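You operate a simulated robot arm through the tools that you are given. There is no shell and no other tool.

You run a simulated robot arm. Do the job below in one go: nothing can be reset, and whatever is moved stays where it is left.

TASK
Open the key plate, put the adapter from the wall shelf over the beige keyboard on the white side table, then shut the plate. Put the blue disk pack from the long grey table on the short grey table. Put the spacer from the work shelf of the stock rack on top of the silver handheld with small keys. Fetch the small card box and set it in the white tray. Fetch the roll of brown tape and set it on the short grey table. Take the small pouch on the repair bench and put it away on the small wall shelf. Any order will do. Set down upright: disk pack.

It is judged by the outcome, as a careful person would: the job done as asked, and still so three seconds after it is handed in. It fails if anything else is knocked over, pushed out of place, dropped, spilled or broken.

THE ROBOT
A 7-joint arm with a two-finger parallel gripper on a trunk, on a base that drives. Base frame: it is fixed to the floor where the robot stands at the start and does not move with it; the origin is under the middle of the robot, x ahead of it, y to its left, z up. Readings come in cm, degrees, newtons and seconds.
With the tool pointing down near the work surface it reaches from about 32 to 74 cm from the robot's upright axis, wherever it stands. Its first joint turns from -143.0 to 143.0 degrees. Places, roughly: adapter (10x6x5 cm) [-230, 160, 120]; disk pack [-250, -125, 75]; key plate [-210, 150, 80]; roll of brown tape (9x9x5 cm) [300, 250, 80]; short grey table [130, -130, 70]; silver handheld with small keys (18x10x4 cm) [-180, -20, 90]; small card box [-275, -125, 75]; small pouch (12x5x5 cm) [270, 310, 80]; small wall shelf (25x17 cm) [-176, -312, 118]; spacer [-275, -350, 75]; white side table [-250, 140, 70]; white tray (18x14 cm) [-366, -268, 74]. Payload 3 kg.
Tool frame: the origin (TCP) lies between the finger pads and is the grasp point; the fingertips stand 3 cm ahead of it; z points along the fingers, y is the line along which they close. Largest opening 9.4 cm; finger width 2.8, thickness 1; the body of the gripper, 5 by 9.6 cm, starts 5.5 cm behind the TCP.
Orientation is that of the tool frame in the base frame, as [roll, pitch, yaw] about the fixed x, y, z axes, in that order (R = Rz(yaw) Ry(pitch) Rx(roll)). With the fingers straight down and closing along the base's y, the tool's x points along the base's -x, its y along +y and its z along -z.

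THE INTERFACE
- The arm moves only by the tool arm_command. Its argument "targets" is a list of rows, each a list of 7 numbers: the opening, from 0 (shut) to 1 (fully open), then the shift along the base's x, y, z in cm, then the turn, a rotation vector about the base's x, y, z in degrees. In form: [[claw, x, y, z, ax, ay, az], ...]. A call has 1 to 20 rows; each row shifts and turns the commanded pose from where the row before left it. Each row takes 0.2 s and may step no farther than 5 cm and 8.6 degrees from the row before; otherwise, or with a gripper value out of range, the whole call is refused. Where a pose cannot be reached the arm comes as near as it can. A force on the tool above 40 N (or 10 N above the force at the start of the call, whichever is more), or a blocked arm, ends the call early, and 0.2 s more pass. The fingers move at their own pace (about 4.5 cm/s each) and stop on an object; they squeeze with about 32 N. The grip force told is the motor's: it shows also when the fingers shut on nothing. Time passes only in rows, and 0.2 s behind the last, so rows that do not move let the fingers close. It gives the time, the measured TCP pose, the force on the tool (base axes), the opening and the grip force at its end, in the units of the frame above (readings bear some noise), with the torque about the TCP (base axes, N m) and any sound that the robot's microphone picked up.
- Cameras (640 x 400 px; columns grow to the right, rows downward): "scene" is now at [5.75, 14.34, 173.11]; the picture's right is [-0.00, -1.00, 0.00], its down [-0.70, -0.00, -0.71] and it looks along [0.71, -0.00, -0.70] (base axes); focal length 263 px, centre (320, 200). "wrist" rides on the gripper at [7.6, 1.4, -10.2] in the tool frame; the picture's right is [-0.18, 0.98, 0.00], its down [-0.75, -0.14, -0.64] and it looks along [-0.63, -0.12, 0.77] (tool axes); focal length 243 px, centre (320, 200). There is no depth. A picture from a camera that has moved, and an enlarged one, comes with that camera's place and axes in the base frame and with its lens.
- get_image(camera): a new picture of that camera. The clock stands still meanwhile.
- slide_trunk(by): slides the trunk up (or, below 0, down) by that many cm; the arm and the scene camera ride with it, the base frame stays. It gives what a move gives, with no picture.
- drive_base(legs): drives the robot by 1 to 6 legs, each [ahead, left, turn to the left] in cm, cm and degrees, along the robot's own axes; the way and the turn of a leg run together, so that a leg with both is an arc; at most 150 cm and 180 degrees a leg. The arm and the cameras ride along, it lands a little off, and it stops where it bumps. It gives what a move gives.
- pan_tilt(pan, tilt): turns the head with the scene camera to pan (to the left, within 143 degrees either way) and tilt (down, from -29 to 69), counted from straight ahead of the robot. It gives what a move gives.
- enlarge(camera, box): a new picture of the part [left, top, right, bottom] of that camera's present view, enlarged. The clock stands still meanwhile.
- sign_off(): hands the job in; it is judged then, once.

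Nothing tells you exact positions but the pictures and the camera data. Unless the task says otherwise, let go and move clear before handing in.

The tools are called after "Emit:" by a JSON object that holds its "name" and its "arguments". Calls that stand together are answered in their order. arm_command: Moves the arm, as the interface text tells. Its arguments: {"type":"object","properties":{"targets":{"type":"array","items":{"type":"array","items":{"type":"number"}}}},"required":["targets"]} The other tools are called the same way: slide_trunk (by) slides the trunk up or down; drive_base (legs) drives the base; pan_tilt (pan, tilt) turns the head that bears the scene camera; get_image (camera) takes a picture; enlarge (camera, box) takes an enlarged picture of a part of a camera's view; sign_off () hands the job in.

At the start:

```text
t: 0.0
tool_pos: [65.09, 7.36, 104.94]
tcp_rot: [180.0, -0.1, 179.9]
ft_force: [-0.3, -0.5, 0.6]
wrist_torque: [-0.03, -0.02, -0.01]
grip_width: 9.43
grip_force: 0.0
trunk travel left (down, up): [-17.5, 21.5]
robot x, y, heading: [-0.1, -0.27, -0.1]
head pan, tilt: [0.0, 44.5]
```

scene: 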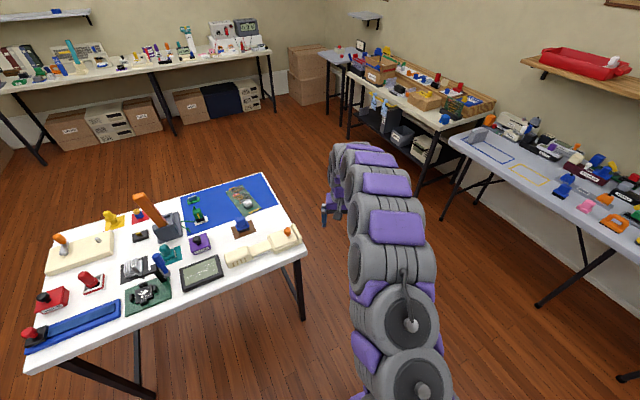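
wrist: 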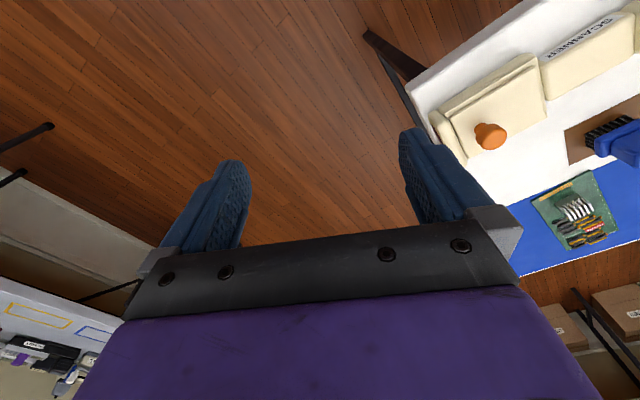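

I see a room with several tables; the robot stands near a table in front of it. I'll look around with the head first to locate everything.

Emit:
{"name": "pan_tilt", "arguments": {"pan": 45, "tilt": 25}}

Emit:
{"name": "get_image", "arguments": {"camera": "scene"}}

Emit:
{"name": "pan_tilt", "arguments": {"pan": 100, "tilt": 25}}

Emit:
{"name": "get_image", "arguments": {"camera": "scene"}}

Emit:
{"name": "pan_tilt", "arguments": {"pan": 143, "tilt": 25}}

Emit:
{"name": "get_image", "arguments": {"camera": "scene"}}

Emit:
{"name": "pan_tilt", "arguments": {"pan": -45, "tilt": 25}}

Emit:
{"name": "get_image", "arguments": {"camera": "scene"}}

Emit:
{"name": "pan_tilt", "arguments": {"pan": -100, "tilt": 25}}

Emit:
{"name": "get_image", "arguments": {"camera": "scene"}}

Emit:
{"name": "pan_tilt", "arguments": {"pan": -143, "tilt": 25}}

Emit:
{"name": "get_image", "arguments": {"camera": "scene"}}

```text
t: 1.1
tool_pos: [64.89, 7.47, 105.21]
tcp_rot: [179.9, 0.1, -179.9]
ft_force: [-1.1, -0.6, -0.3]
wrist_torque: [0.0, 0.01, 0.04]
grip_width: 9.4
grip_force: 0.1
trunk travel left (down, up): [-17.5, 21.5]
robot x, y, heading: [-0.17, -0.23, -0.3]
head pan, tilt: [45.0, 25.0]
```

```text
taken
camera scene: at [4.1, 20.85, 176.09], right [0.71, -0.71, 0.0], down [-0.3, -0.3, -0.9], along [0.64, 0.64, -0.43], focal length 263 px, centre (320, 200)
```

scene: 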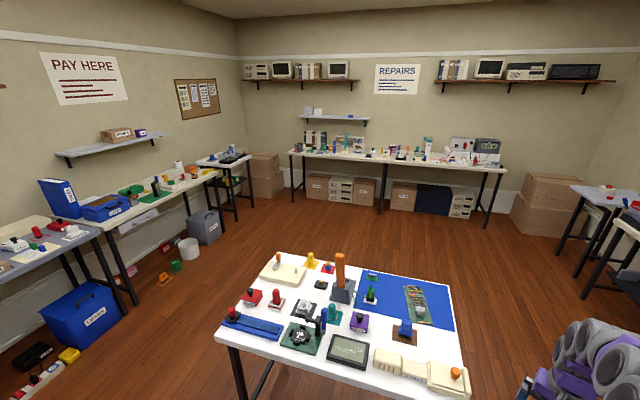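

```text
t: 2.4
tool_pos: [65.03, 7.32, 105.06]
tcp_rot: [-180.0, 0.0, 179.9]
ft_force: [0.5, -1.2, -0.2]
wrist_torque: [0.01, -0.02, 0.0]
grip_width: 9.39
grip_force: 0.0
trunk travel left (down, up): [-17.5, 21.5]
robot x, y, heading: [-0.28, -0.2, 0.0]
head pan, tilt: [100.0, 25.0]
```

```text
taken
camera scene: at [-4.02, 23.43, 176.11], right [0.98, 0.17, 0.0], down [0.07, -0.42, -0.91], along [-0.16, 0.89, -0.42], focal length 263 px, centre (320, 200)
```

scene: 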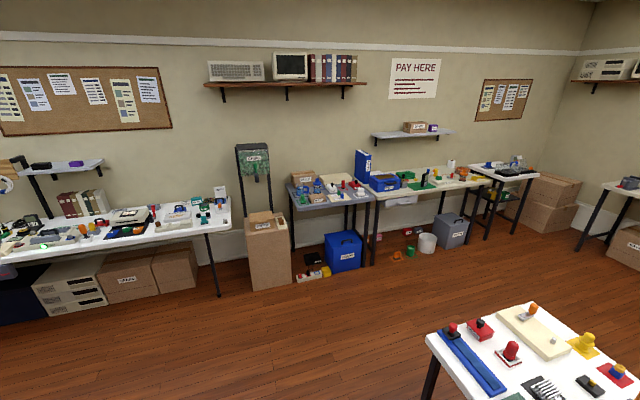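

```text
t: 3.5
tool_pos: [64.94, 7.27, 105.12]
tcp_rot: [-179.9, 0.1, 180.0]
ft_force: [0.4, -0.2, 0.4]
wrist_torque: [0.01, -0.01, 0.0]
grip_width: 9.38
grip_force: 0.1
trunk travel left (down, up): [-17.5, 21.5]
robot x, y, heading: [0.04, 0.21, 0.0]
head pan, tilt: [143.0, 25.0]
```

```text
taken
camera scene: at [-9.78, 19.9, 176.13], right [0.6, 0.8, 0.0], down [0.33, -0.26, -0.91], along [-0.72, 0.55, -0.42], focal length 263 px, centre (320, 200)
```

scene: 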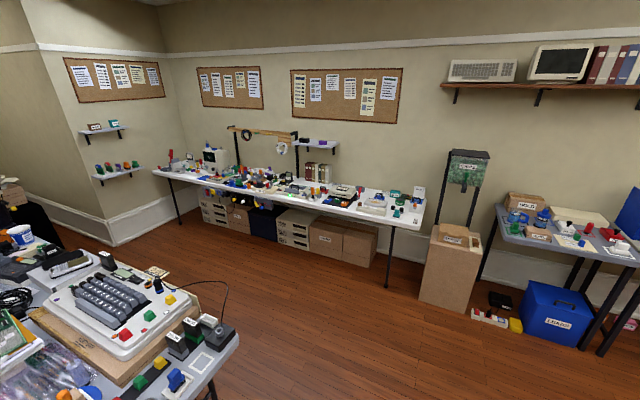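

```text
t: 6.2
tool_pos: [64.92, 7.37, 105.08]
tcp_rot: [180.0, 0.2, 180.0]
ft_force: [0.4, 0.3, 0.4]
wrist_torque: [-0.02, -0.01, 0.01]
grip_width: 9.39
grip_force: 0.0
trunk travel left (down, up): [-17.5, 21.5]
robot x, y, heading: [-0.17, 0.21, -0.2]
head pan, tilt: [-45.0, 25.0]
```

```text
taken
camera scene: at [4.1, 7.82, 176.11], right [-0.71, -0.71, 0.0], down [-0.3, 0.3, -0.91], along [0.64, -0.64, -0.42], focal length 263 px, centre (320, 200)
```

scene: 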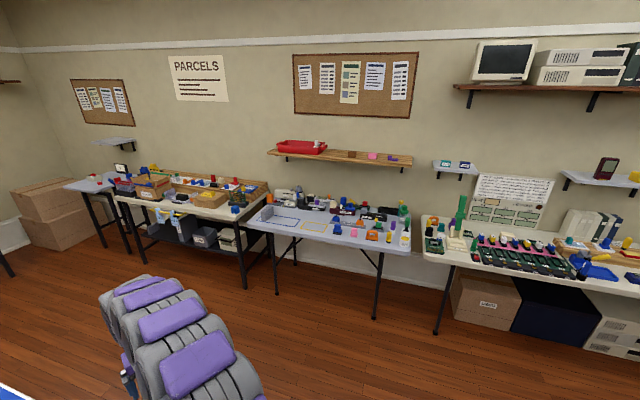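

```text
t: 7.5
tool_pos: [65.02, 7.42, 105.18]
tcp_rot: [180.0, 0.0, 180.0]
ft_force: [-0.4, 1.2, -0.5]
wrist_torque: [0.02, -0.03, 0.0]
grip_width: 9.41
grip_force: 0.2
trunk travel left (down, up): [-17.5, 21.5]
robot x, y, heading: [0.13, -0.01, -0.1]
head pan, tilt: [-100.0, 25.0]
```

```text
taken
camera scene: at [-4.02, 5.25, 176.14], right [-0.98, 0.17, 0.0], down [0.07, 0.42, -0.91], along [-0.16, -0.89, -0.42], focal length 263 px, centre (320, 200)
```

scene: 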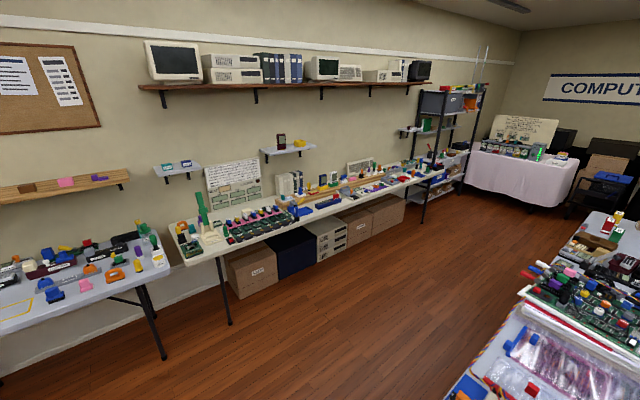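

```text
t: 8.6
tool_pos: [64.84, 7.21, 105.1]
tcp_rot: [-180.0, 0.1, 179.9]
ft_force: [-0.6, -0.5, 0.4]
wrist_torque: [-0.03, 0.01, -0.03]
grip_width: 9.42
grip_force: 0.2
trunk travel left (down, up): [-17.5, 21.5]
robot x, y, heading: [0.13, 0.14, -0.1]
head pan, tilt: [-143.0, 25.0]
```

```text
taken
camera scene: at [-9.78, 8.78, 176.15], right [-0.6, 0.8, 0.0], down [0.33, 0.25, -0.91], along [-0.72, -0.55, -0.42], focal length 263 px, centre (320, 200)
```

scene: 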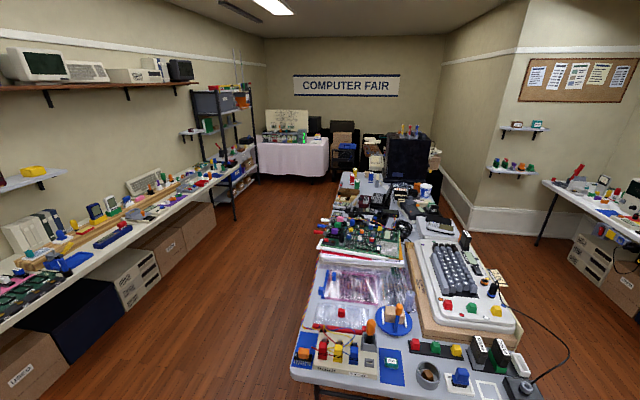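

The room is rotated by about 29° relative to my base frame: repair bench is along the far (+x′) wall, the long grey table behind me, rack and white tray beyond it. I'll tuck the arm first, then drive to the repair bench through the aisle right of the demo table.

Emit:
{"name": "arm_command", "arguments": {"targets": [[1, -5, 0, 0, 0, 0, 0], [1, -5, 0, 0, 0, 0, 0], [1, -5, 0, 0, 0, 0, 0], [1, -5, 0, 0, 0, 0, 0], [1, -5, 0, 0, 0, 0, 0], [1, -3, 0, 0, 0, 0, 0]]}}

Emit:
{"name": "pan_tilt", "arguments": {"pan": 0, "tilt": 30}}

Emit:
{"name": "get_image", "arguments": {"camera": "scene"}}

```text
t: 10.0
tool_pos: [37.12, 7.35, 105.07]
tcp_rot: [-179.9, 0.2, -179.9]
ft_force: [0.7, -0.4, 0.4]
wrist_torque: [0.04, -0.02, 0.02]
grip_width: 9.4
grip_force: 0.1
trunk travel left (down, up): [-17.5, 21.5]
robot x, y, heading: [-0.17, 0.02, 0.0]
head pan, tilt: [-143.0, 25.0]
```

```text
t: 12.2
tool_pos: [37.16, 7.23, 105.07]
tcp_rot: [-180.0, 0.1, -179.9]
ft_force: [-1.1, 0.3, 0.2]
wrist_torque: [0.02, 0.0, 0.01]
grip_width: 9.39
grip_force: 0.1
trunk travel left (down, up): [-17.5, 21.5]
robot x, y, heading: [0.16, 0.11, -0.1]
head pan, tilt: [0.0, 30.0]
```

```text
taken
camera scene: at [6.4, 14.32, 175.31], right [0.0, -1.0, 0.0], down [-0.5, 0.0, -0.87], along [0.87, 0.0, -0.5], focal length 263 px, centre (320, 200)
```

scene: 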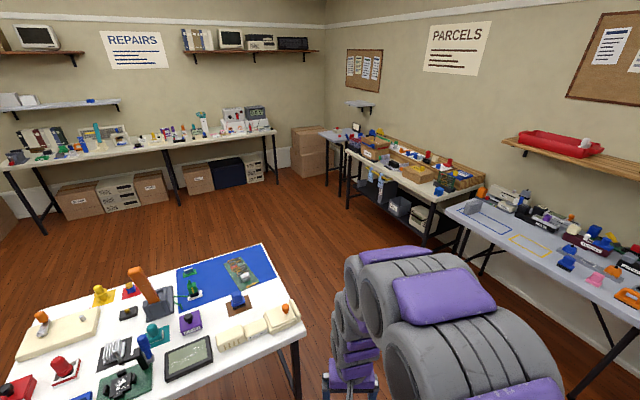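

Arm is tucked and the aisle is clear. Driving to the repair bench now.

Emit:
{"name": "drive_base", "arguments": {"legs": [[80, -45, 0], [0, 0, 29], [150, 0, 0], [110, 90, 0], [5, 60, 0]]}}

Emit:
{"name": "pan_tilt", "arguments": {"pan": 0, "tilt": 50}}

Emit:
{"name": "get_image", "arguments": {"camera": "scene"}}

Emit:
{"name": "pan_tilt", "arguments": {"pan": 45, "tilt": 40}}

Emit:
{"name": "get_image", "arguments": {"camera": "scene"}}

```text
t: 35.2
tool_pos: [285.89, 227.24, 105.02]
tcp_rot: [179.8, 0.2, -156.2]
ft_force: [0.1, -1.0, 0.2]
wrist_torque: [0.02, -0.04, -0.02]
grip_width: 9.4
grip_force: 0.1
trunk travel left (down, up): [-17.5, 21.5]
robot x, y, heading: [255.43, 205.21, 23.9]
head pan, tilt: [0.0, 30.0]
```

```text
t: 36.0
tool_pos: [285.91, 227.07, 105.12]
tcp_rot: [179.8, 0.1, -156.1]
ft_force: [-0.4, 0.0, -0.4]
wrist_torque: [0.01, -0.01, 0.02]
grip_width: 9.43
grip_force: 0.1
trunk travel left (down, up): [-17.5, 21.5]
robot x, y, heading: [254.82, 205.71, 23.9]
head pan, tilt: [0.0, 50.0]
```

```text
taken
camera scene: at [253.81, 220.92, 172.36], right [0.41, -0.91, 0.0], down [-0.7, -0.31, -0.64], along [0.59, 0.26, -0.77], focal length 263 px, centre (320, 200)
```

scene: 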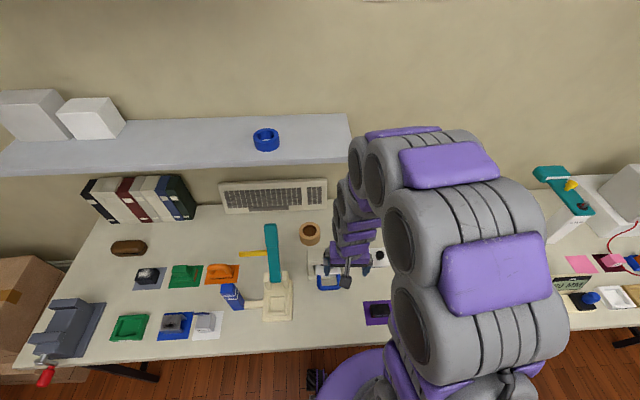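

```text
t: 37.1
tool_pos: [285.86, 227.34, 105.11]
tcp_rot: [179.9, 0.1, -156.2]
ft_force: [0.1, 0.4, -1.4]
wrist_torque: [0.0, -0.06, 0.02]
grip_width: 9.4
grip_force: 0.1
trunk travel left (down, up): [-17.5, 21.5]
robot x, y, heading: [254.58, 205.76, 23.6]
head pan, tilt: [45.0, 40.0]
```

```text
taken
camera scene: at [249.8, 225.78, 173.76], right [0.93, -0.36, 0.0], down [-0.23, -0.6, -0.76], along [0.28, 0.71, -0.64], focal length 263 px, centre (320, 200)
```

scene: 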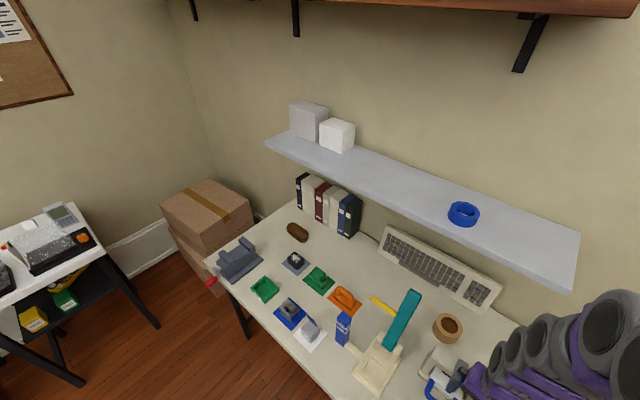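

I'm at the repair bench, about 24 cm off its edge, and the brown tape ring sits near [308.7, 249.4], top ~80. Let me zoom in on it and its neighbours.

Emit:
{"name": "enlarge", "arguments": {"camera": "scene", "box": [300, 240, 540, 390]}}

Emit:
{"name": "get_image", "arguments": {"camera": "wrist"}}

Emit:
{"name": "pan_tilt", "arguments": {"pan": 20, "tilt": 69}}

Emit:
{"name": "get_image", "arguments": {"camera": "scene"}}

```text
2.67 times, centred on (420, 315) of scene
camera zoom: at [249.8, 225.78, 173.76], right [0.93, -0.36, 0.0], down [-0.23, -0.6, -0.76], along [0.28, 0.71, -0.64], focal length 702 px, centre (53, -107)
```

zoom: 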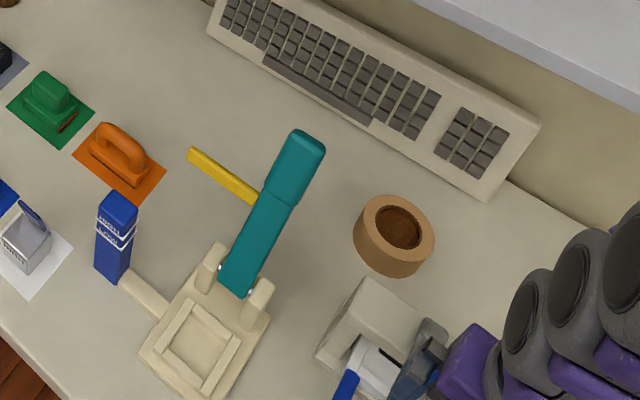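

```text
taken
camera wrist: at [278.37, 225.55, 115.42], right [-0.23, 0.97, 0.0], down [0.75, 0.17, 0.64], along [0.63, 0.15, -0.77], focal length 243 px, centre (320, 200)
```

wrist: 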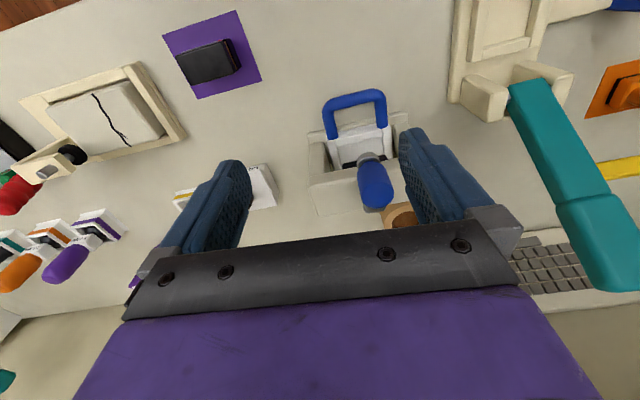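

```text
t: 38.0
tool_pos: [285.77, 227.3, 105.03]
tcp_rot: [179.9, 0.1, -156.1]
ft_force: [0.4, -0.2, -0.5]
wrist_torque: [-0.01, 0.0, -0.01]
grip_width: 9.4
grip_force: 0.0
trunk travel left (down, up): [-17.5, 21.5]
robot x, y, heading: [255.27, 205.56, 23.8]
head pan, tilt: [20.0, 68.8]
```

```text
taken
camera scene: at [250.79, 221.69, 170.17], right [0.69, -0.72, 0.0], down [-0.67, -0.65, -0.36], along [0.26, 0.25, -0.93], focal length 263 px, centre (320, 200)
```

scene: 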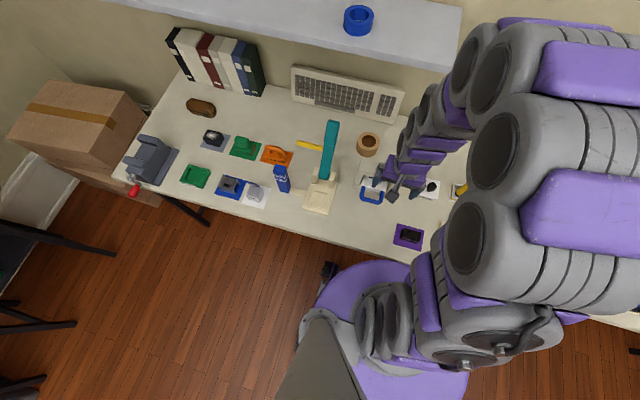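

The tape ring is free-standing; I'll grip its right wall (one finger inside the hole). Moving above it at the current height and checking with the wrist camera.

Emit:
{"name": "arm_command", "arguments": {"targets": [[0.5, 3.5, 2.7, 0, 0, 0, 0], [0.5, 3.5, 2.7, 0, 0, 0, 0], [0.5, 3.5, 2.7, 0, 0, 0, 0], [0.5, 3.5, 2.7, 0, 0, 0, 0], [0.5, 3.5, 2.7, 0, 0, 0, 0], [0.5, 3.5, 2.7, 0, 0, 0, 0], [0.5, 3.2, 2.7, -3, 0, 0, 0], [0.5, 0, 0, 0, 0, 0, 0]]}}

Emit:
{"name": "get_image", "arguments": {"camera": "wrist"}}

Emit:
{"name": "get_image", "arguments": {"camera": "scene"}}

```text
refused: row 7 steps farther than a row can; nothing moved
```

```text
taken
camera wrist: at [278.38, 225.54, 115.42], right [-0.23, 0.97, 0.0], down [0.75, 0.17, 0.64], along [0.63, 0.15, -0.77], focal length 243 px, centre (320, 200)
```

wrist: 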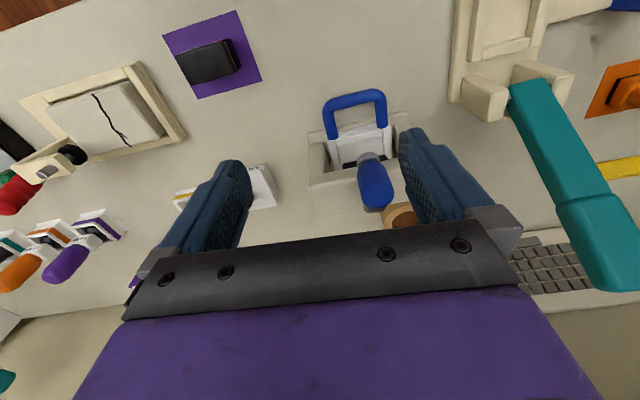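

```text
taken
camera scene: at [250.79, 221.69, 170.17], right [0.69, -0.72, 0.0], down [-0.67, -0.65, -0.36], along [0.26, 0.25, -0.93], focal length 263 px, centre (320, 200)
```

scene: 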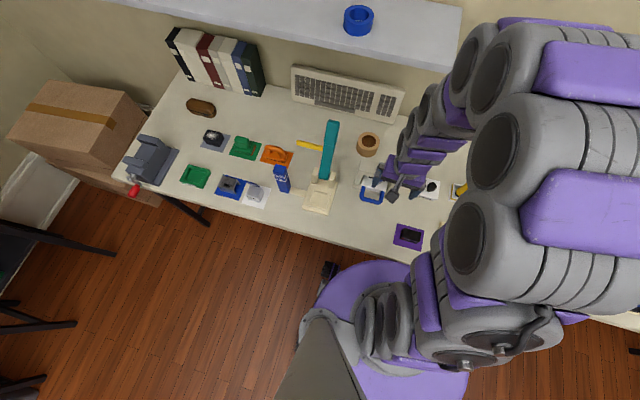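

The wall shelf above the bench overhangs the tape slightly (front edge almost over it, ~z 119), and there's a blue-handled item in front. I'll move the arm to the right to get an unobstructed view.

Emit:
{"name": "arm_command", "arguments": {"targets": [[1, 2, -4.5, 0, 0, 0, 0], [1, 2, -4.5, 0, 0, 0, 0], [1, 2, -4.5, 0, 0, 0, 0], [1, 2, -4.5, 0, 0, 0, 0], [1, 2, -4.5, 0, 0, 0, 0]]}}

Emit:
{"name": "enlarge", "arguments": {"camera": "scene", "box": [240, 60, 480, 210]}}

Emit:
{"name": "get_image", "arguments": {"camera": "wrist"}}

```text
t: 39.2
tool_pos: [296.1, 204.53, 105.1]
tcp_rot: [179.6, 0.1, -156.0]
ft_force: [-0.7, -0.1, 0.2]
wrist_torque: [0.03, 0.03, -0.03]
grip_width: 9.41
grip_force: 0.1
trunk travel left (down, up): [-17.5, 21.5]
robot x, y, heading: [254.63, 205.35, 23.7]
head pan, tilt: [20.0, 68.8]
```

```text
2.67 times, centred on (360, 135) of scene
camera zoom: at [251.0, 221.15, 170.21], right [0.69, -0.72, 0.0], down [-0.67, -0.65, -0.36], along [0.26, 0.25, -0.93], focal length 702 px, centre (213, 373)
```

zoom: 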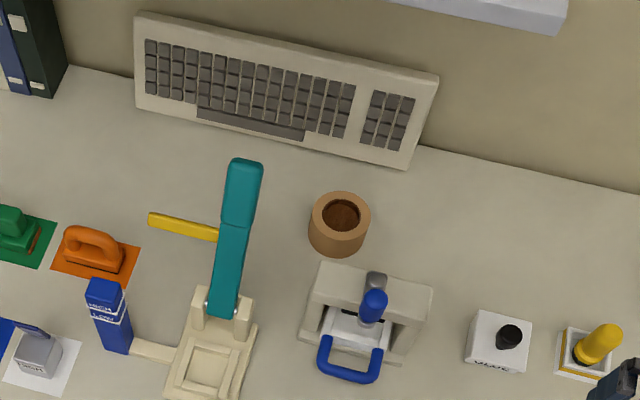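

```text
taken
camera wrist: at [288.55, 202.76, 115.41], right [-0.23, 0.97, 0.01], down [0.75, 0.17, 0.64], along [0.62, 0.15, -0.77], focal length 243 px, centre (320, 200)
```

wrist: 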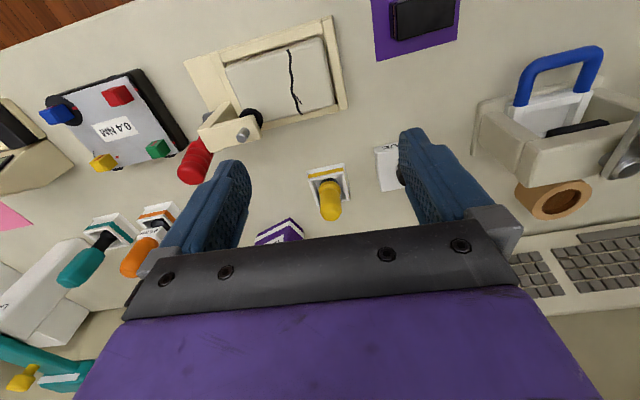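

Tape top appears near z≈83.5 (bench top ≈78.5). Let me view the arm itself to learn how tall the wrist column is above the gripper, since the shelf overhangs.

Emit:
{"name": "pan_tilt", "arguments": {"pan": -15, "tilt": 50}}

Emit:
{"name": "get_image", "arguments": {"camera": "scene"}}

```text
t: 40.2
tool_pos: [295.98, 204.79, 105.21]
tcp_rot: [179.8, 0.1, -156.1]
ft_force: [0.0, 0.2, -0.4]
wrist_torque: [0.03, -0.03, 0.01]
grip_width: 9.43
grip_force: 0.0
trunk travel left (down, up): [-17.5, 21.5]
robot x, y, heading: [254.87, 206.3, 24.0]
head pan, tilt: [-15.0, 50.0]
```

```text
taken
camera scene: at [254.5, 218.71, 172.38], right [0.16, -0.99, 0.0], down [-0.76, -0.12, -0.64], along [0.63, 0.1, -0.77], focal length 263 px, centre (320, 200)
```

scene: 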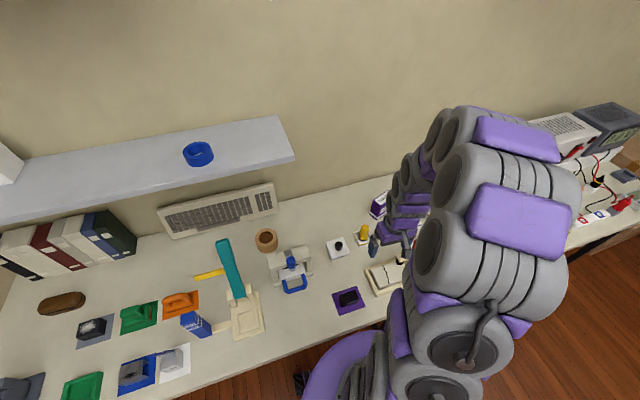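

The wrist column is ~38 cm tall, so a vertical approach would hit the shelf; I'd rather tilt the tool forward ~20–25° with the camera side turned away. I'll test turning the wrist 180° here in free space.

Emit:
{"name": "arm_command", "arguments": {"targets": [[0.5, 0, 0, 0, 0, 0, 8.5], [0.5, 0, 0, 0, 0, 0, 8.5], [0.5, 0, 0, 0, 0, 0, 8.5], [0.5, 0, 0, 0, 0, 0, 8.5], [0.5, 0, 0, 0, 0, 0, 8.5], [0.5, 0, 0, 0, 0, 0, 8.5], [0.5, 0, 0, 0, 0, 0, 8.5], [0.5, 0, 0, 0, 0, 0, 8.5], [0.5, 0, 0, 0, 0, 0, 8.5], [0.5, 0, 0, 0, 0, 0, 8.5], [0.5, 0, 0, 0, 0, 0, 5]]}}

```text
t: 42.6
tool_pos: [296.0, 204.58, 105.19]
tcp_rot: [179.8, 0.2, -66.0]
ft_force: [0.4, 0.0, -0.5]
wrist_torque: [-0.01, 0.0, -0.03]
grip_width: 4.69
grip_force: 0.1
trunk travel left (down, up): [-17.5, 21.5]
robot x, y, heading: [254.63, 205.88, 23.9]
head pan, tilt: [-15.0, 50.0]
```

Emit:
{"name": "arm_command", "arguments": {"targets": [[0.5, 0, 0, 0, 0, 0, 8.5], [0.5, 0, 0, 0, 0, 0, 8.5], [0.5, 0, 0, 0, 0, 0, 8.5], [0.5, 0, 0, 0, 0, 0, 8.5], [0.5, 0, 0, 0, 0, 0, 8.5], [0.5, 0, 0, 0, 0, 0, 8.5], [0.5, 0, 0, 0, 0, 0, 8.5], [0.5, 0, 0, 0, 0, 0, 8.5], [0.5, 0, 0, 0, 0, 0, 8.5], [0.5, 0, 0, 0, 0, 0, 8.5], [0.5, 0, 0, 0, 0, 0, 8.5]]}}

```text
t: 45.0
tool_pos: [296.0, 204.57, 104.98]
tcp_rot: [179.9, 0.2, 27.6]
ft_force: [0.1, 0.6, -0.1]
wrist_torque: [-0.03, 0.02, -0.01]
grip_width: 4.69
grip_force: 0.1
trunk travel left (down, up): [-17.5, 21.5]
robot x, y, heading: [254.63, 205.65, 24.2]
head pan, tilt: [-15.0, 50.0]
```

Wrist flip works. Now tilt the tool 22° forward and move to the right of the tape, then left under the shelf edge at safe height.

Emit:
{"name": "arm_command", "arguments": {"targets": [[0.5, 0, 0, 0, 3.43, -6.45, 0], [0.5, 0, 0, 0, 3.43, -6.45, 0], [0.5, 0, 0, 0, 3.43, -6.45, 0], [0.5, 1.64, 3.82, -1.14, 0, 0, 0], [0.5, 1.64, 3.82, -1.14, 0, 0, 0], [0.5, 1.64, 3.82, -1.14, 0, 0, 0], [0.5, 1.64, 3.82, -1.14, 0, 0, 0], [0.5, 1.64, 3.82, -1.14, 0, 0, 0], [0.5, 1.64, 3.82, -1.14, 0, 0, 0], [0.5, 1.64, 3.82, -1.14, 0, 0, 0]]}}

Emit:
{"name": "pan_tilt", "arguments": {"pan": 20, "tilt": 60}}

Emit:
{"name": "get_image", "arguments": {"camera": "scene"}}

Emit:
{"name": "get_image", "arguments": {"camera": "wrist"}}

```text
t: 47.2
tool_pos: [308.76, 231.05, 97.54]
tcp_rot: [179.9, -21.7, 27.5]
ft_force: [0.2, 0.4, 0.4]
wrist_torque: [0.0, -0.02, -0.01]
grip_width: 4.7
grip_force: 0.0
out of reach, approached as far as the arm can: row 3
trunk travel left (down, up): [-17.5, 21.5]
robot x, y, heading: [254.9, 205.3, 23.8]
head pan, tilt: [-15.0, 50.0]
```

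```text
t: 48.3
tool_pos: [308.7, 230.96, 97.59]
tcp_rot: [-180.0, -21.7, 27.4]
ft_force: [0.3, -0.3, -0.3]
wrist_torque: [0.0, 0.02, 0.0]
grip_width: 4.7
grip_force: 0.1
trunk travel left (down, up): [-17.5, 21.5]
robot x, y, heading: [254.88, 206.15, 24.0]
head pan, tilt: [20.0, 60.0]
```

```text
taken
camera scene: at [251.69, 222.45, 171.1], right [0.69, -0.72, 0.0], down [-0.62, -0.6, -0.5], along [0.36, 0.35, -0.87], focal length 263 px, centre (320, 200)
```

scene: 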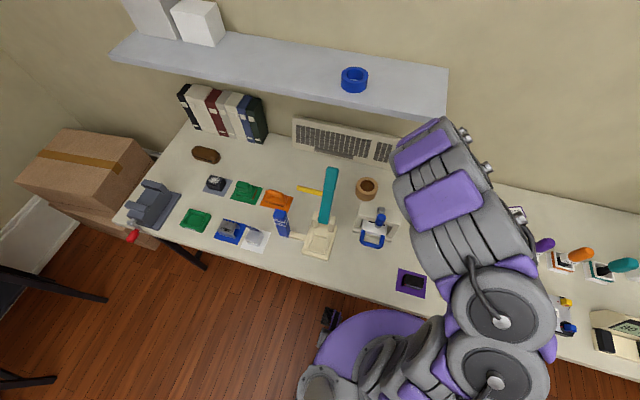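

```text
taken
camera wrist: at [312.29, 231.24, 109.94], right [0.3, -0.95, -0.07], down [-0.9, -0.31, 0.32], along [-0.32, -0.03, -0.95], focal length 243 px, centre (320, 200)
```

wrist: 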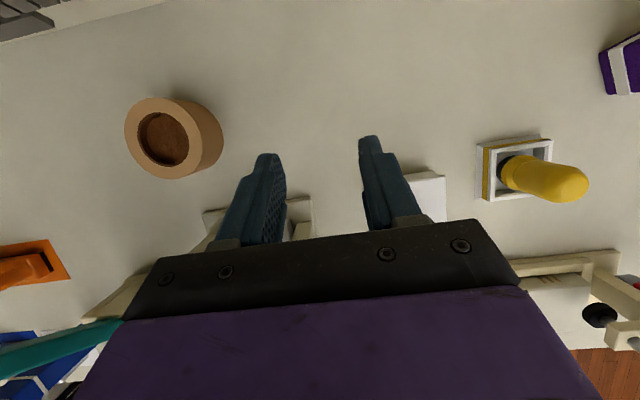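

The wrist view now shows the ring clearly: hole about 5.5 cm, centre ≈[305.2, 248.4], top ≈84.5. Moving left to hover over its right wall.

Emit:
{"name": "arm_command", "arguments": {"targets": [[0.5, -0.69, 3.43, -1.6, 0, 0, 0], [0.5, -0.69, 3.43, -1.6, 0, 0, 0], [0.5, -0.69, 3.43, -1.6, 0, 0, 0], [0.5, -0.69, 3.43, -1.6, 0, 0, 0]]}}

Emit:
{"name": "get_image", "arguments": {"camera": "wrist"}}

Emit:
{"name": "get_image", "arguments": {"camera": "scene"}}

```text
t: 49.3
tool_pos: [305.97, 245.08, 91.05]
tcp_rot: [179.8, -21.8, 27.4]
ft_force: [0.6, 0.3, 0.3]
wrist_torque: [-0.02, 0.06, 0.05]
grip_width: 4.73
grip_force: 0.0
trunk travel left (down, up): [-17.5, 21.5]
robot x, y, heading: [255.06, 206.03, 23.8]
head pan, tilt: [20.0, 60.0]
```

```text
taken
camera wrist: at [309.56, 245.41, 103.48], right [0.3, -0.95, -0.07], down [-0.9, -0.31, 0.32], along [-0.32, -0.03, -0.95], focal length 243 px, centre (320, 200)
```

wrist: 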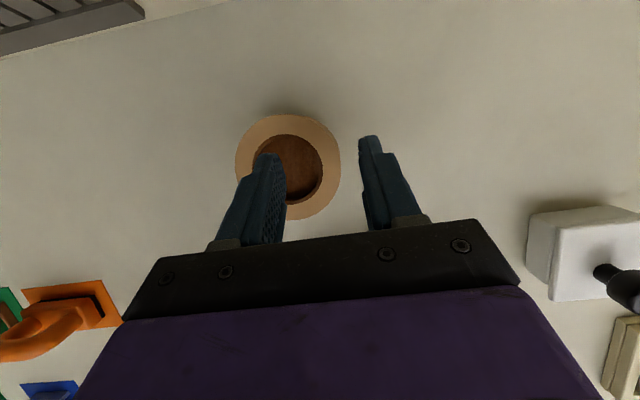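

```text
taken
camera scene: at [251.7, 222.76, 171.07], right [0.69, -0.72, 0.0], down [-0.62, -0.6, -0.5], along [0.36, 0.34, -0.87], focal length 263 px, centre (320, 200)
```

scene: 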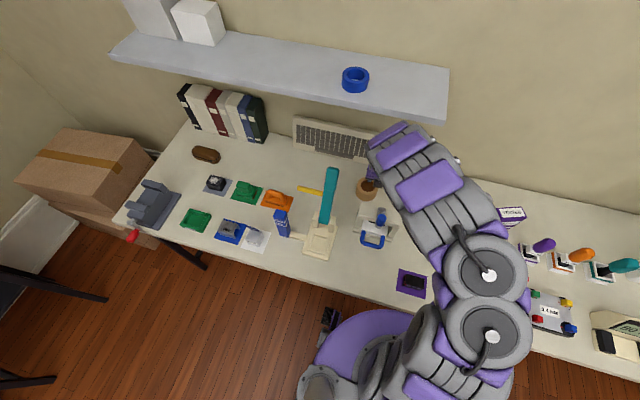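

Ring top ≈83.2, centre ≈[304.7, 247.9]; left finger is over the hole. Small shift right, descend, and close on the wall.

Emit:
{"name": "arm_command", "arguments": {"targets": [[0.5, 0.28, -0.53, -2.5, 0, 0, 0], [0.5, 0, 0, -2.5, 0, 0, 0], [0.5, 0, 0, -2, 0, 0, 0], [0.5, 0, 0, -1.6, 0, 0, 0]]}}

Emit:
{"name": "get_image", "arguments": {"camera": "wrist"}}

```text
t: 49.8
tool_pos: [306.57, 244.59, 88.34]
tcp_rot: [-179.8, -22.5, 27.3]
ft_force: [-5.1, -3.3, 19.1]
wrist_torque: [0.33, 0.41, 0.17]
grip_width: 4.67
grip_force: 0.0
trunk travel left (down, up): [-17.5, 21.5]
robot x, y, heading: [254.62, 205.43, 24.0]
head pan, tilt: [20.0, 60.0]
stopped in row 2: the force on the tool passed its limit at 54 N (the readings are from after the stop); the commanded pose is now the measured one
```

```text
taken
camera wrist: at [310.14, 244.73, 100.72], right [0.3, -0.95, -0.07], down [-0.9, -0.31, 0.3], along [-0.31, -0.02, -0.95], focal length 243 px, centre (320, 200)
```

wrist: 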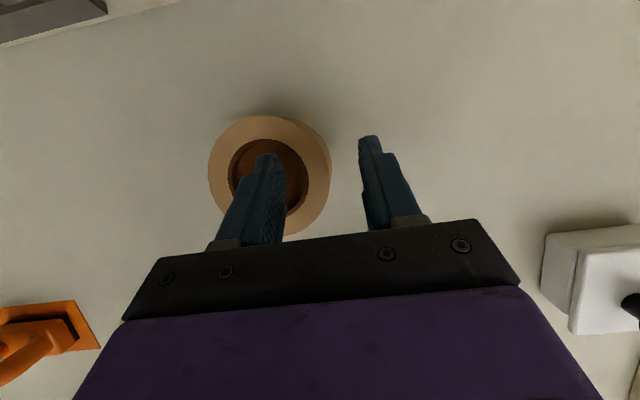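

The left finger met something solid at about the tape's top height, so the "hole" may not be open. Lifting slightly and zooming in.

Emit:
{"name": "arm_command", "arguments": {"targets": [[0.5, 0, 0, 2, 0, 0, 0], [0.5, 0.9, -1.7, 1, 0, 0, 0], [0.5, 0.9, -1.7, 0, 0, 0, 0]]}}

Emit:
{"name": "enlarge", "arguments": {"camera": "wrist", "box": [160, 80, 352, 200]}}

Emit:
{"name": "enlarge", "arguments": {"camera": "scene", "box": [304, 140, 432, 220]}}

```text
t: 50.6
tool_pos: [308.38, 240.97, 91.07]
tcp_rot: [-179.8, -22.3, 27.2]
ft_force: [0.2, -0.5, 1.2]
wrist_torque: [0.01, 0.02, -0.01]
grip_width: 4.67
grip_force: 0.1
trunk travel left (down, up): [-17.5, 21.5]
robot x, y, heading: [255.09, 205.93, 23.7]
head pan, tilt: [20.0, 60.0]
```

```text
3.33 times, centred on (256, 140) of wrist
camera zoom: at [311.78, 241.21, 103.46], right [0.3, -0.95, -0.07], down [-0.9, -0.31, 0.31], along [-0.32, -0.03, -0.95], focal length 809 px, centre (533, 400)
```

zoom: 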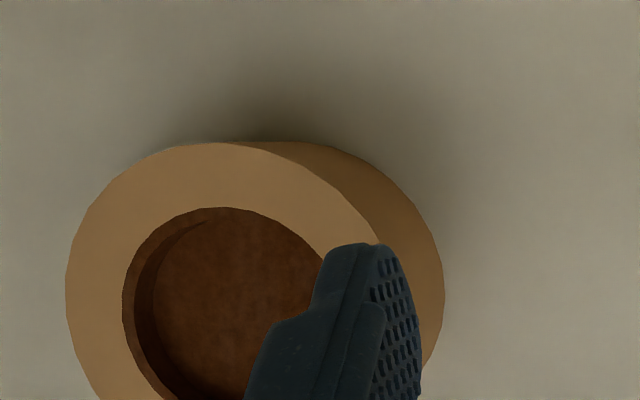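

```text
5.00 times, centred on (368, 180) of scene
camera zoom: at [251.87, 222.26, 171.11], right [0.69, -0.72, 0.0], down [-0.62, -0.6, -0.5], along [0.36, 0.35, -0.87], focal length 1317 px, centre (80, 300)
```

zoom: 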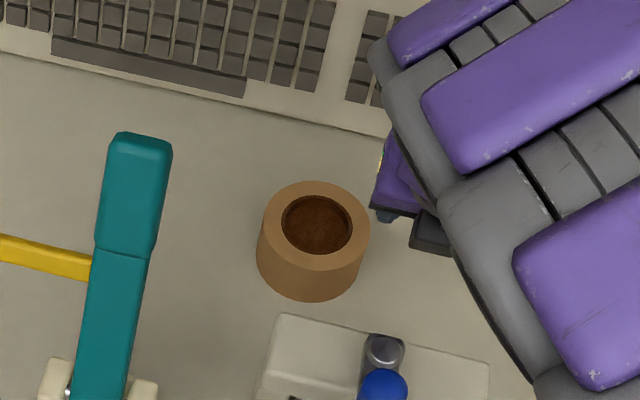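

The roll only has a shallow recess, so I must grip it across its 9 cm diameter with the fully open fingers. Centring the open gripper above it.

Emit:
{"name": "arm_command", "arguments": {"targets": [[1, -1.23, 2.33, 0, 0, 0, 0], [1, -1.23, 2.33, 0, 0, 0, 0], [1, -1.23, 2.33, -0.3, 0, 0, 0], [1, 0, 0, 0, 0, 0, 0]]}}

Emit:
{"name": "enlarge", "arguments": {"camera": "wrist", "box": [192, 80, 448, 240]}}

Emit:
{"name": "get_image", "arguments": {"camera": "scene"}}

```text
t: 51.6
tool_pos: [304.79, 248.29, 90.69]
tcp_rot: [-179.9, -22.4, 27.3]
ft_force: [0.3, 0.2, -0.7]
wrist_torque: [-0.03, 0.02, 0.01]
grip_width: 9.4
grip_force: 0.0
trunk travel left (down, up): [-17.5, 21.5]
robot x, y, heading: [254.84, 205.8, 24.0]
head pan, tilt: [20.0, 60.0]
```

```text
2.50 times, centred on (320, 160) of wrist
camera zoom: at [308.33, 248.48, 103.16], right [0.3, -0.95, -0.07], down [-0.9, -0.31, 0.31], along [-0.32, -0.03, -0.95], focal length 606 px, centre (320, 300)
```

zoom: 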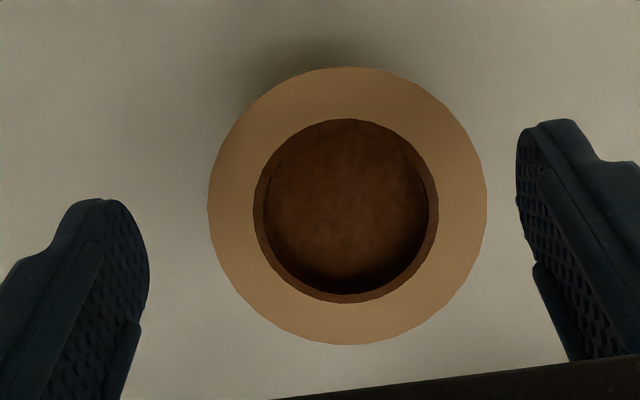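

```text
taken
camera scene: at [251.74, 222.58, 171.09], right [0.69, -0.72, 0.0], down [-0.62, -0.6, -0.5], along [0.36, 0.34, -0.87], focal length 263 px, centre (320, 200)
```

scene: 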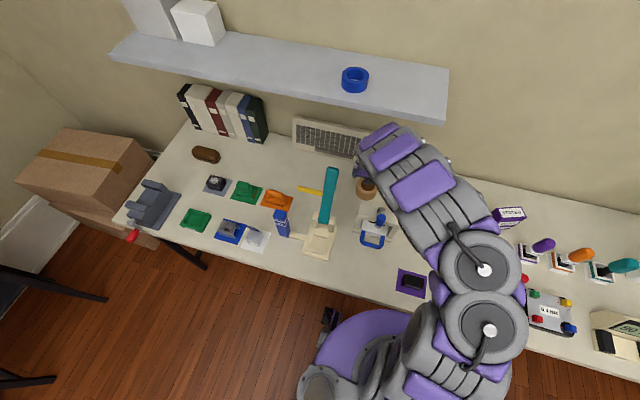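

Ring is centred well: it needs ~0.4 cm shift right, top ≈83.7. Shifting and lowering until fingertips are just above the top, then checking.

Emit:
{"name": "arm_command", "arguments": {"targets": [[1, 0.19, -0.35, -1.3, 0, 0, 0], [1, 0, 0, -1.2, 0, 0, 0], [1, 0, 0, 0, 0, 0, 0]]}}

Emit:
{"name": "enlarge", "arguments": {"camera": "wrist", "box": [192, 80, 448, 240]}}

```text
t: 52.4
tool_pos: [304.96, 247.98, 88.25]
tcp_rot: [-179.9, -22.5, 27.3]
ft_force: [-0.6, 0.4, 0.5]
wrist_torque: [-0.01, 0.02, -0.01]
grip_width: 9.4
grip_force: 0.1
trunk travel left (down, up): [-17.5, 21.5]
robot x, y, heading: [255.06, 205.84, 24.1]
head pan, tilt: [20.0, 60.0]
```

```text
2.50 times, centred on (320, 160) of wrist
camera zoom: at [308.47, 248.22, 100.73], right [0.3, -0.95, -0.07], down [-0.9, -0.31, 0.31], along [-0.31, -0.03, -0.95], focal length 606 px, centre (320, 300)
```

zoom: 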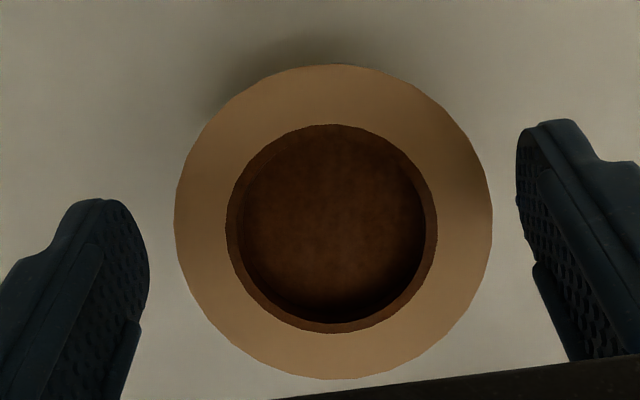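

Centred within a fraction of a millimetre. Descending to z≈82.4 and closing.

Emit:
{"name": "arm_command", "arguments": {"targets": [[1, 0, 0, -1, 0, 0, 0], [1, 0, 0, -1, 0, 0, 0], [1, 0, 0, -1, 0, 0, 0], [1, 0, 0, -1, 0, 0, 0], [1, 0, 0, -1, 0, 0, 0], [1, 0, 0, -0.8, 0, 0, 0], [1, 0, 0, 0, 0, 0, 0]]}}

Emit:
{"name": "enlarge", "arguments": {"camera": "wrist", "box": [192, 80, 448, 240]}}

```text
t: 54.0
tool_pos: [304.79, 247.95, 85.17]
tcp_rot: [-179.9, -22.3, 27.2]
ft_force: [-0.8, 1.1, 0.0]
wrist_torque: [-0.03, -0.03, 0.02]
grip_width: 9.4
grip_force: 0.0
out of reach, approached as far as the arm can: row 4, 5, 6
trunk travel left (down, up): [-17.5, 21.5]
robot x, y, heading: [254.99, 205.98, 23.8]
head pan, tilt: [20.0, 60.0]
```

```text
2.50 times, centred on (320, 160) of wrist
camera zoom: at [308.36, 248.14, 97.6], right [0.3, -0.95, -0.07], down [-0.9, -0.31, 0.31], along [-0.31, -0.03, -0.95], focal length 606 px, centre (320, 300)
```

zoom: 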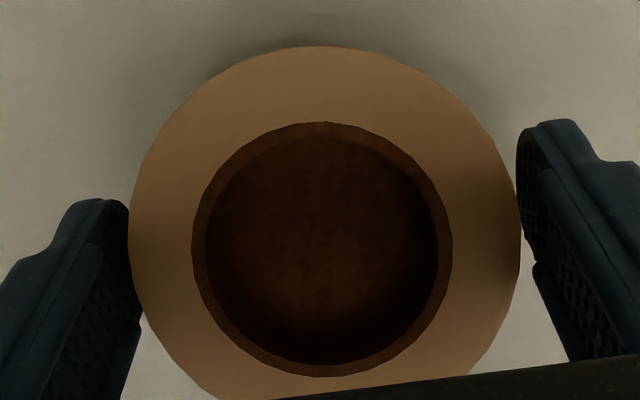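

The arm is at a reach limit at this height, but the ring is already between the fingertips. I'll lower the trunk a bit instead.

Emit:
{"name": "slide_trunk", "arguments": {"by": -2.7}}

Emit:
{"name": "enlarge", "arguments": {"camera": "wrist", "box": [192, 80, 448, 240]}}

```text
t: 54.6
tool_pos: [304.84, 247.83, 83.32]
tcp_rot: [-179.9, -23.1, 27.2]
ft_force: [-19.9, -8.6, 30.7]
wrist_torque: [-1.6, -0.02, -1.18]
grip_width: 9.3
grip_force: 0.1
trunk travel left (down, up): [-14.9, 24.1]
robot x, y, heading: [254.7, 205.93, 23.7]
head pan, tilt: [20.0, 60.0]
stopped: the force on the tool passed its limit at 49 N (the readings are from after the stop); the commanded pose is now the measured one
```

```text
2.50 times, centred on (320, 160) of wrist
camera zoom: at [308.22, 247.96, 95.81], right [0.3, -0.95, -0.08], down [-0.9, -0.31, 0.3], along [-0.3, -0.02, -0.95], focal length 606 px, centre (320, 300)
```

zoom: 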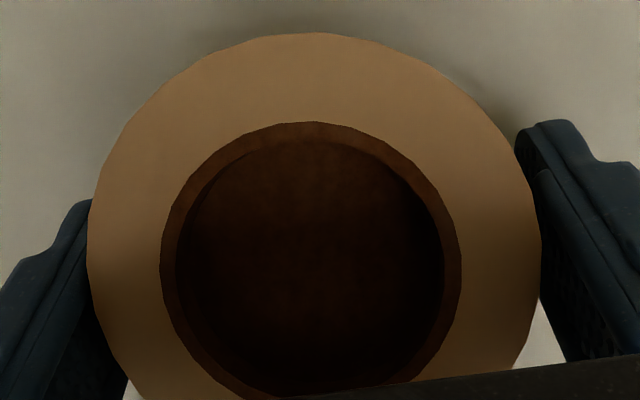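

The right fingertip touched the bench surface (so bench ≈80); the ring is fully between the fingers. Raising 0.5 cm and closing.

Emit:
{"name": "arm_command", "arguments": {"targets": [[1, 0, 0, 0.5, 0, 0, 0], [0, 0, 0, 0, 0, 0, 0], [0, 0, 0, 0, 0, 0, 0], [0, 0, 0, 0, 0, 0, 0], [0, 0, 0, 0, 0, 0, 0]]}}

```text
t: 55.8
tool_pos: [305.19, 248.26, 83.28]
tcp_rot: [-179.8, -22.9, 27.3]
ft_force: [0.3, 0.4, -0.3]
wrist_torque: [0.0, 0.0, -0.01]
grip_width: 8.6
grip_force: 32.4
trunk travel left (down, up): [-14.9, 24.1]
robot x, y, heading: [254.97, 206.02, 24.0]
head pan, tilt: [20.0, 60.0]
```

Gripped the tape (8.6 cm). Lifting, then moving right out from under the shelf and back.

Emit:
{"name": "arm_command", "arguments": {"targets": [[0, 0, 0, 2.5, 0, 0, 0], [0, 0, 0, 2.5, 0, 0, 0], [0, 0, 0, 2.5, 0, 0, 0], [0, 0, 0, 2.5, 0, 0, 0], [0, 2, -3.75, 0, 0, 0, 0], [0, 2, -3.75, 0, 0, 0, 0], [0, 2, -3.75, 0, 0, 0, 0], [0, 2, -3.75, 0, 0, 0, 0], [0, -3.5, -1.86, 2.5, 0, 0, 0], [0, -3.5, -1.86, 2.5, 0, 0, 0], [0, -3.5, -1.86, 2.5, 0, 0, 0], [0, -3.5, -1.86, 2.5, 0, 0, 0], [0, -3.5, -1.86, 2.5, 0, 0, 0], [0, -3.5, -1.86, 2.5, 0, 0, 0]]}}

Emit:
{"name": "get_image", "arguments": {"camera": "wrist"}}

Emit:
{"name": "get_image", "arguments": {"camera": "scene"}}

```text
t: 58.8
tool_pos: [295.63, 223.69, 106.08]
tcp_rot: [-179.7, -22.6, 27.4]
ft_force: [-0.2, 0.6, -1.4]
wrist_torque: [0.01, -0.03, 0.01]
grip_width: 8.6
grip_force: 31.9
out of reach, approached as far as the arm can: row 14
trunk travel left (down, up): [-14.9, 24.1]
robot x, y, heading: [255.27, 205.53, 23.8]
head pan, tilt: [20.0, 60.0]
```

```text
taken
camera wrist: at [299.12, 223.89, 118.5], right [0.3, -0.95, -0.07], down [-0.9, -0.31, 0.3], along [-0.31, -0.02, -0.95], focal length 243 px, centre (320, 200)
```

wrist: 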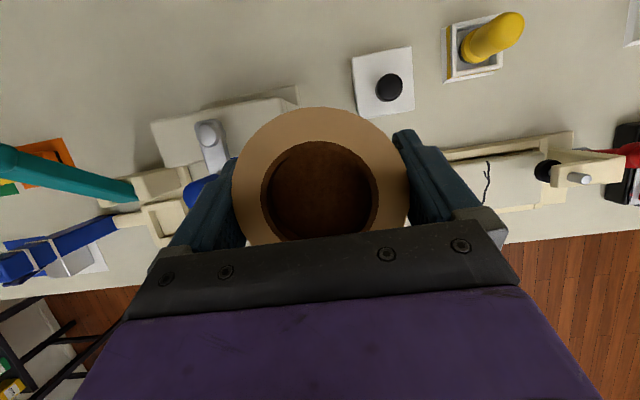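

```text
taken
camera scene: at [251.9, 222.26, 168.51], right [0.69, -0.72, 0.0], down [-0.62, -0.6, -0.5], along [0.36, 0.35, -0.87], focal length 263 px, centre (320, 200)
```

scene: 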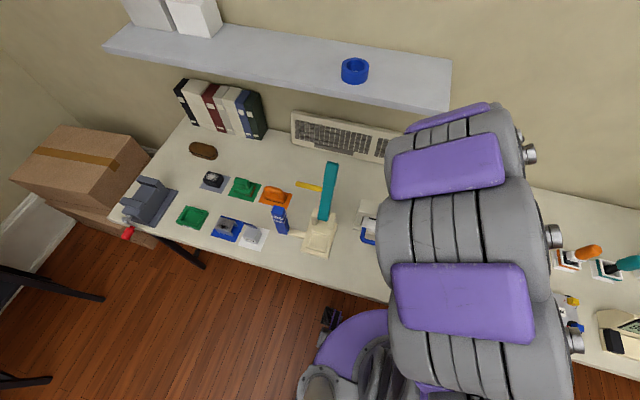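

Tape is held securely. I'll level the tool, then drive back and over to the short grey table.

Emit:
{"name": "arm_command", "arguments": {"targets": [[0, 0, 0, 0.5, -3.43, 6.45, 0], [0, 0, 0, 0.5, -3.43, 6.45, 0], [0, 0, 0, 0.5, -3.43, 6.45, 0], [0, -3, -1.3, 0, 0, 0, 0], [0, -3, -1.3, 0, 0, 0, 0]]}}

Emit:
{"name": "drive_base", "arguments": {"legs": [[-60, 0, 0], [-17, -147, 0], [0, 0, -85], [10, -149, 0]]}}

Emit:
{"name": "pan_tilt", "arguments": {"pan": 10, "tilt": 50}}

Emit:
{"name": "get_image", "arguments": {"camera": "scene"}}

```text
t: 60.0
tool_pos: [289.64, 221.3, 107.33]
tcp_rot: [180.0, -1.0, 27.2]
ft_force: [-0.4, 0.2, -1.5]
wrist_torque: [0.02, 0.02, 0.05]
grip_width: 8.59
grip_force: 31.9
trunk travel left (down, up): [-14.9, 24.1]
robot x, y, heading: [255.13, 205.96, 23.9]
head pan, tilt: [20.0, 60.0]
```

```text
t: 80.9
tool_pos: [143.99, -75.44, 107.32]
tcp_rot: [179.9, -1.0, -56.1]
ft_force: [-0.5, 1.3, -0.8]
wrist_torque: [-0.02, -0.02, 0.01]
grip_width: 8.57
grip_force: 31.9
trunk travel left (down, up): [-14.9, 24.1]
robot x, y, heading: [124.55, -43.03, -59.4]
head pan, tilt: [20.0, 60.0]
```

```text
t: 81.6
tool_pos: [144.0, -75.3, 107.46]
tcp_rot: [179.9, -0.9, -56.0]
ft_force: [0.8, 1.0, -1.3]
wrist_torque: [0.02, 0.02, -0.03]
grip_width: 8.57
grip_force: 31.6
trunk travel left (down, up): [-14.9, 24.1]
robot x, y, heading: [124.7, -42.39, -59.6]
head pan, tilt: [10.0, 50.0]
```

```text
taken
camera scene: at [140.5, -38.98, 169.74], right [-0.76, -0.65, 0.0], down [-0.5, 0.58, -0.64], along [0.42, -0.49, -0.77], focal length 263 px, centre (320, 200)
```

scene: 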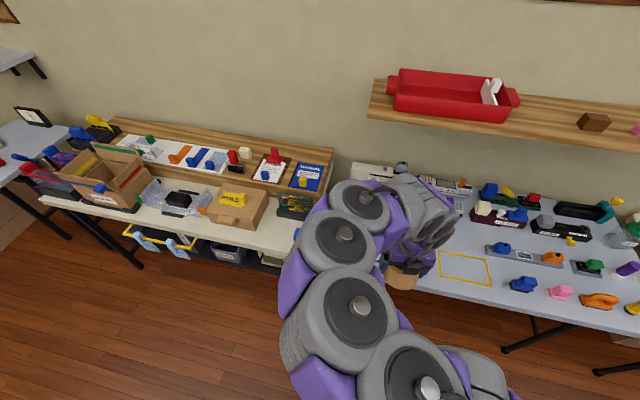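

I'm near the short grey table; the yellow outlined spot is free at about [127.5, -110]. I'll sidestep right about 20 cm and ahead 5, then look with the wrist camera.

Emit:
{"name": "drive_base", "arguments": {"legs": [[5, -22, 0]]}}

Emit:
{"name": "pan_tilt", "arguments": {"pan": 25, "tilt": 55}}

Emit:
{"name": "get_image", "arguments": {"camera": "scene"}}

Emit:
{"name": "get_image", "arguments": {"camera": "wrist"}}

```text
t: 83.3
tool_pos: [128.21, -90.55, 107.48]
tcp_rot: [179.8, -1.0, -56.0]
ft_force: [-0.5, 0.8, -1.2]
wrist_torque: [-0.01, 0.06, 0.0]
grip_width: 8.56
grip_force: 31.9
trunk travel left (down, up): [-14.9, 24.1]
robot x, y, heading: [108.56, -58.36, -59.2]
head pan, tilt: [10.0, 50.0]
```

```text
t: 84.1
tool_pos: [127.98, -90.57, 107.46]
tcp_rot: [180.0, -1.0, -55.9]
ft_force: [0.3, -0.3, -1.2]
wrist_torque: [0.03, 0.01, -0.03]
grip_width: 8.57
grip_force: 31.8
trunk travel left (down, up): [-14.9, 24.1]
robot x, y, heading: [108.49, -58.37, -59.4]
head pan, tilt: [25.0, 55.0]
```

```text
taken
camera scene: at [125.32, -52.65, 169.1], right [-0.56, -0.83, 0.0], down [-0.68, 0.46, -0.57], along [0.47, -0.32, -0.82], focal length 263 px, centre (320, 200)
```

scene: 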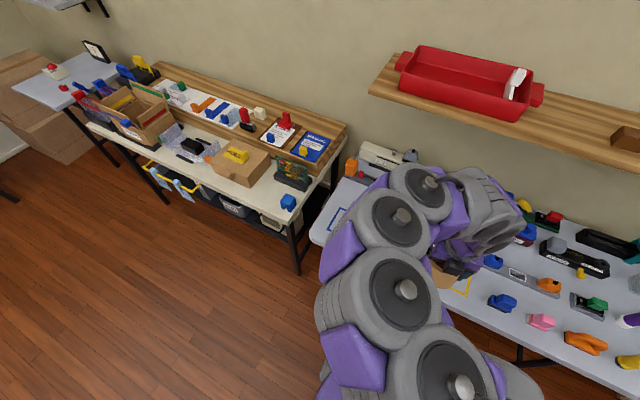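

```text
taken
camera wrist: at [131.06, -97.47, 117.92], right [-0.92, -0.4, 0.0], down [-0.31, 0.71, 0.63], along [-0.25, 0.58, -0.78], focal length 243 px, centre (320, 200)
```

wrist: 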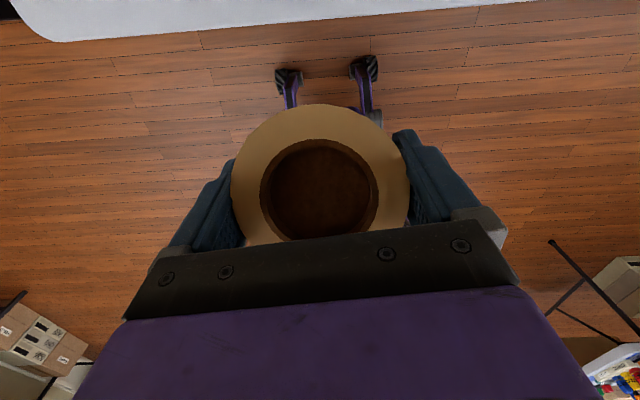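

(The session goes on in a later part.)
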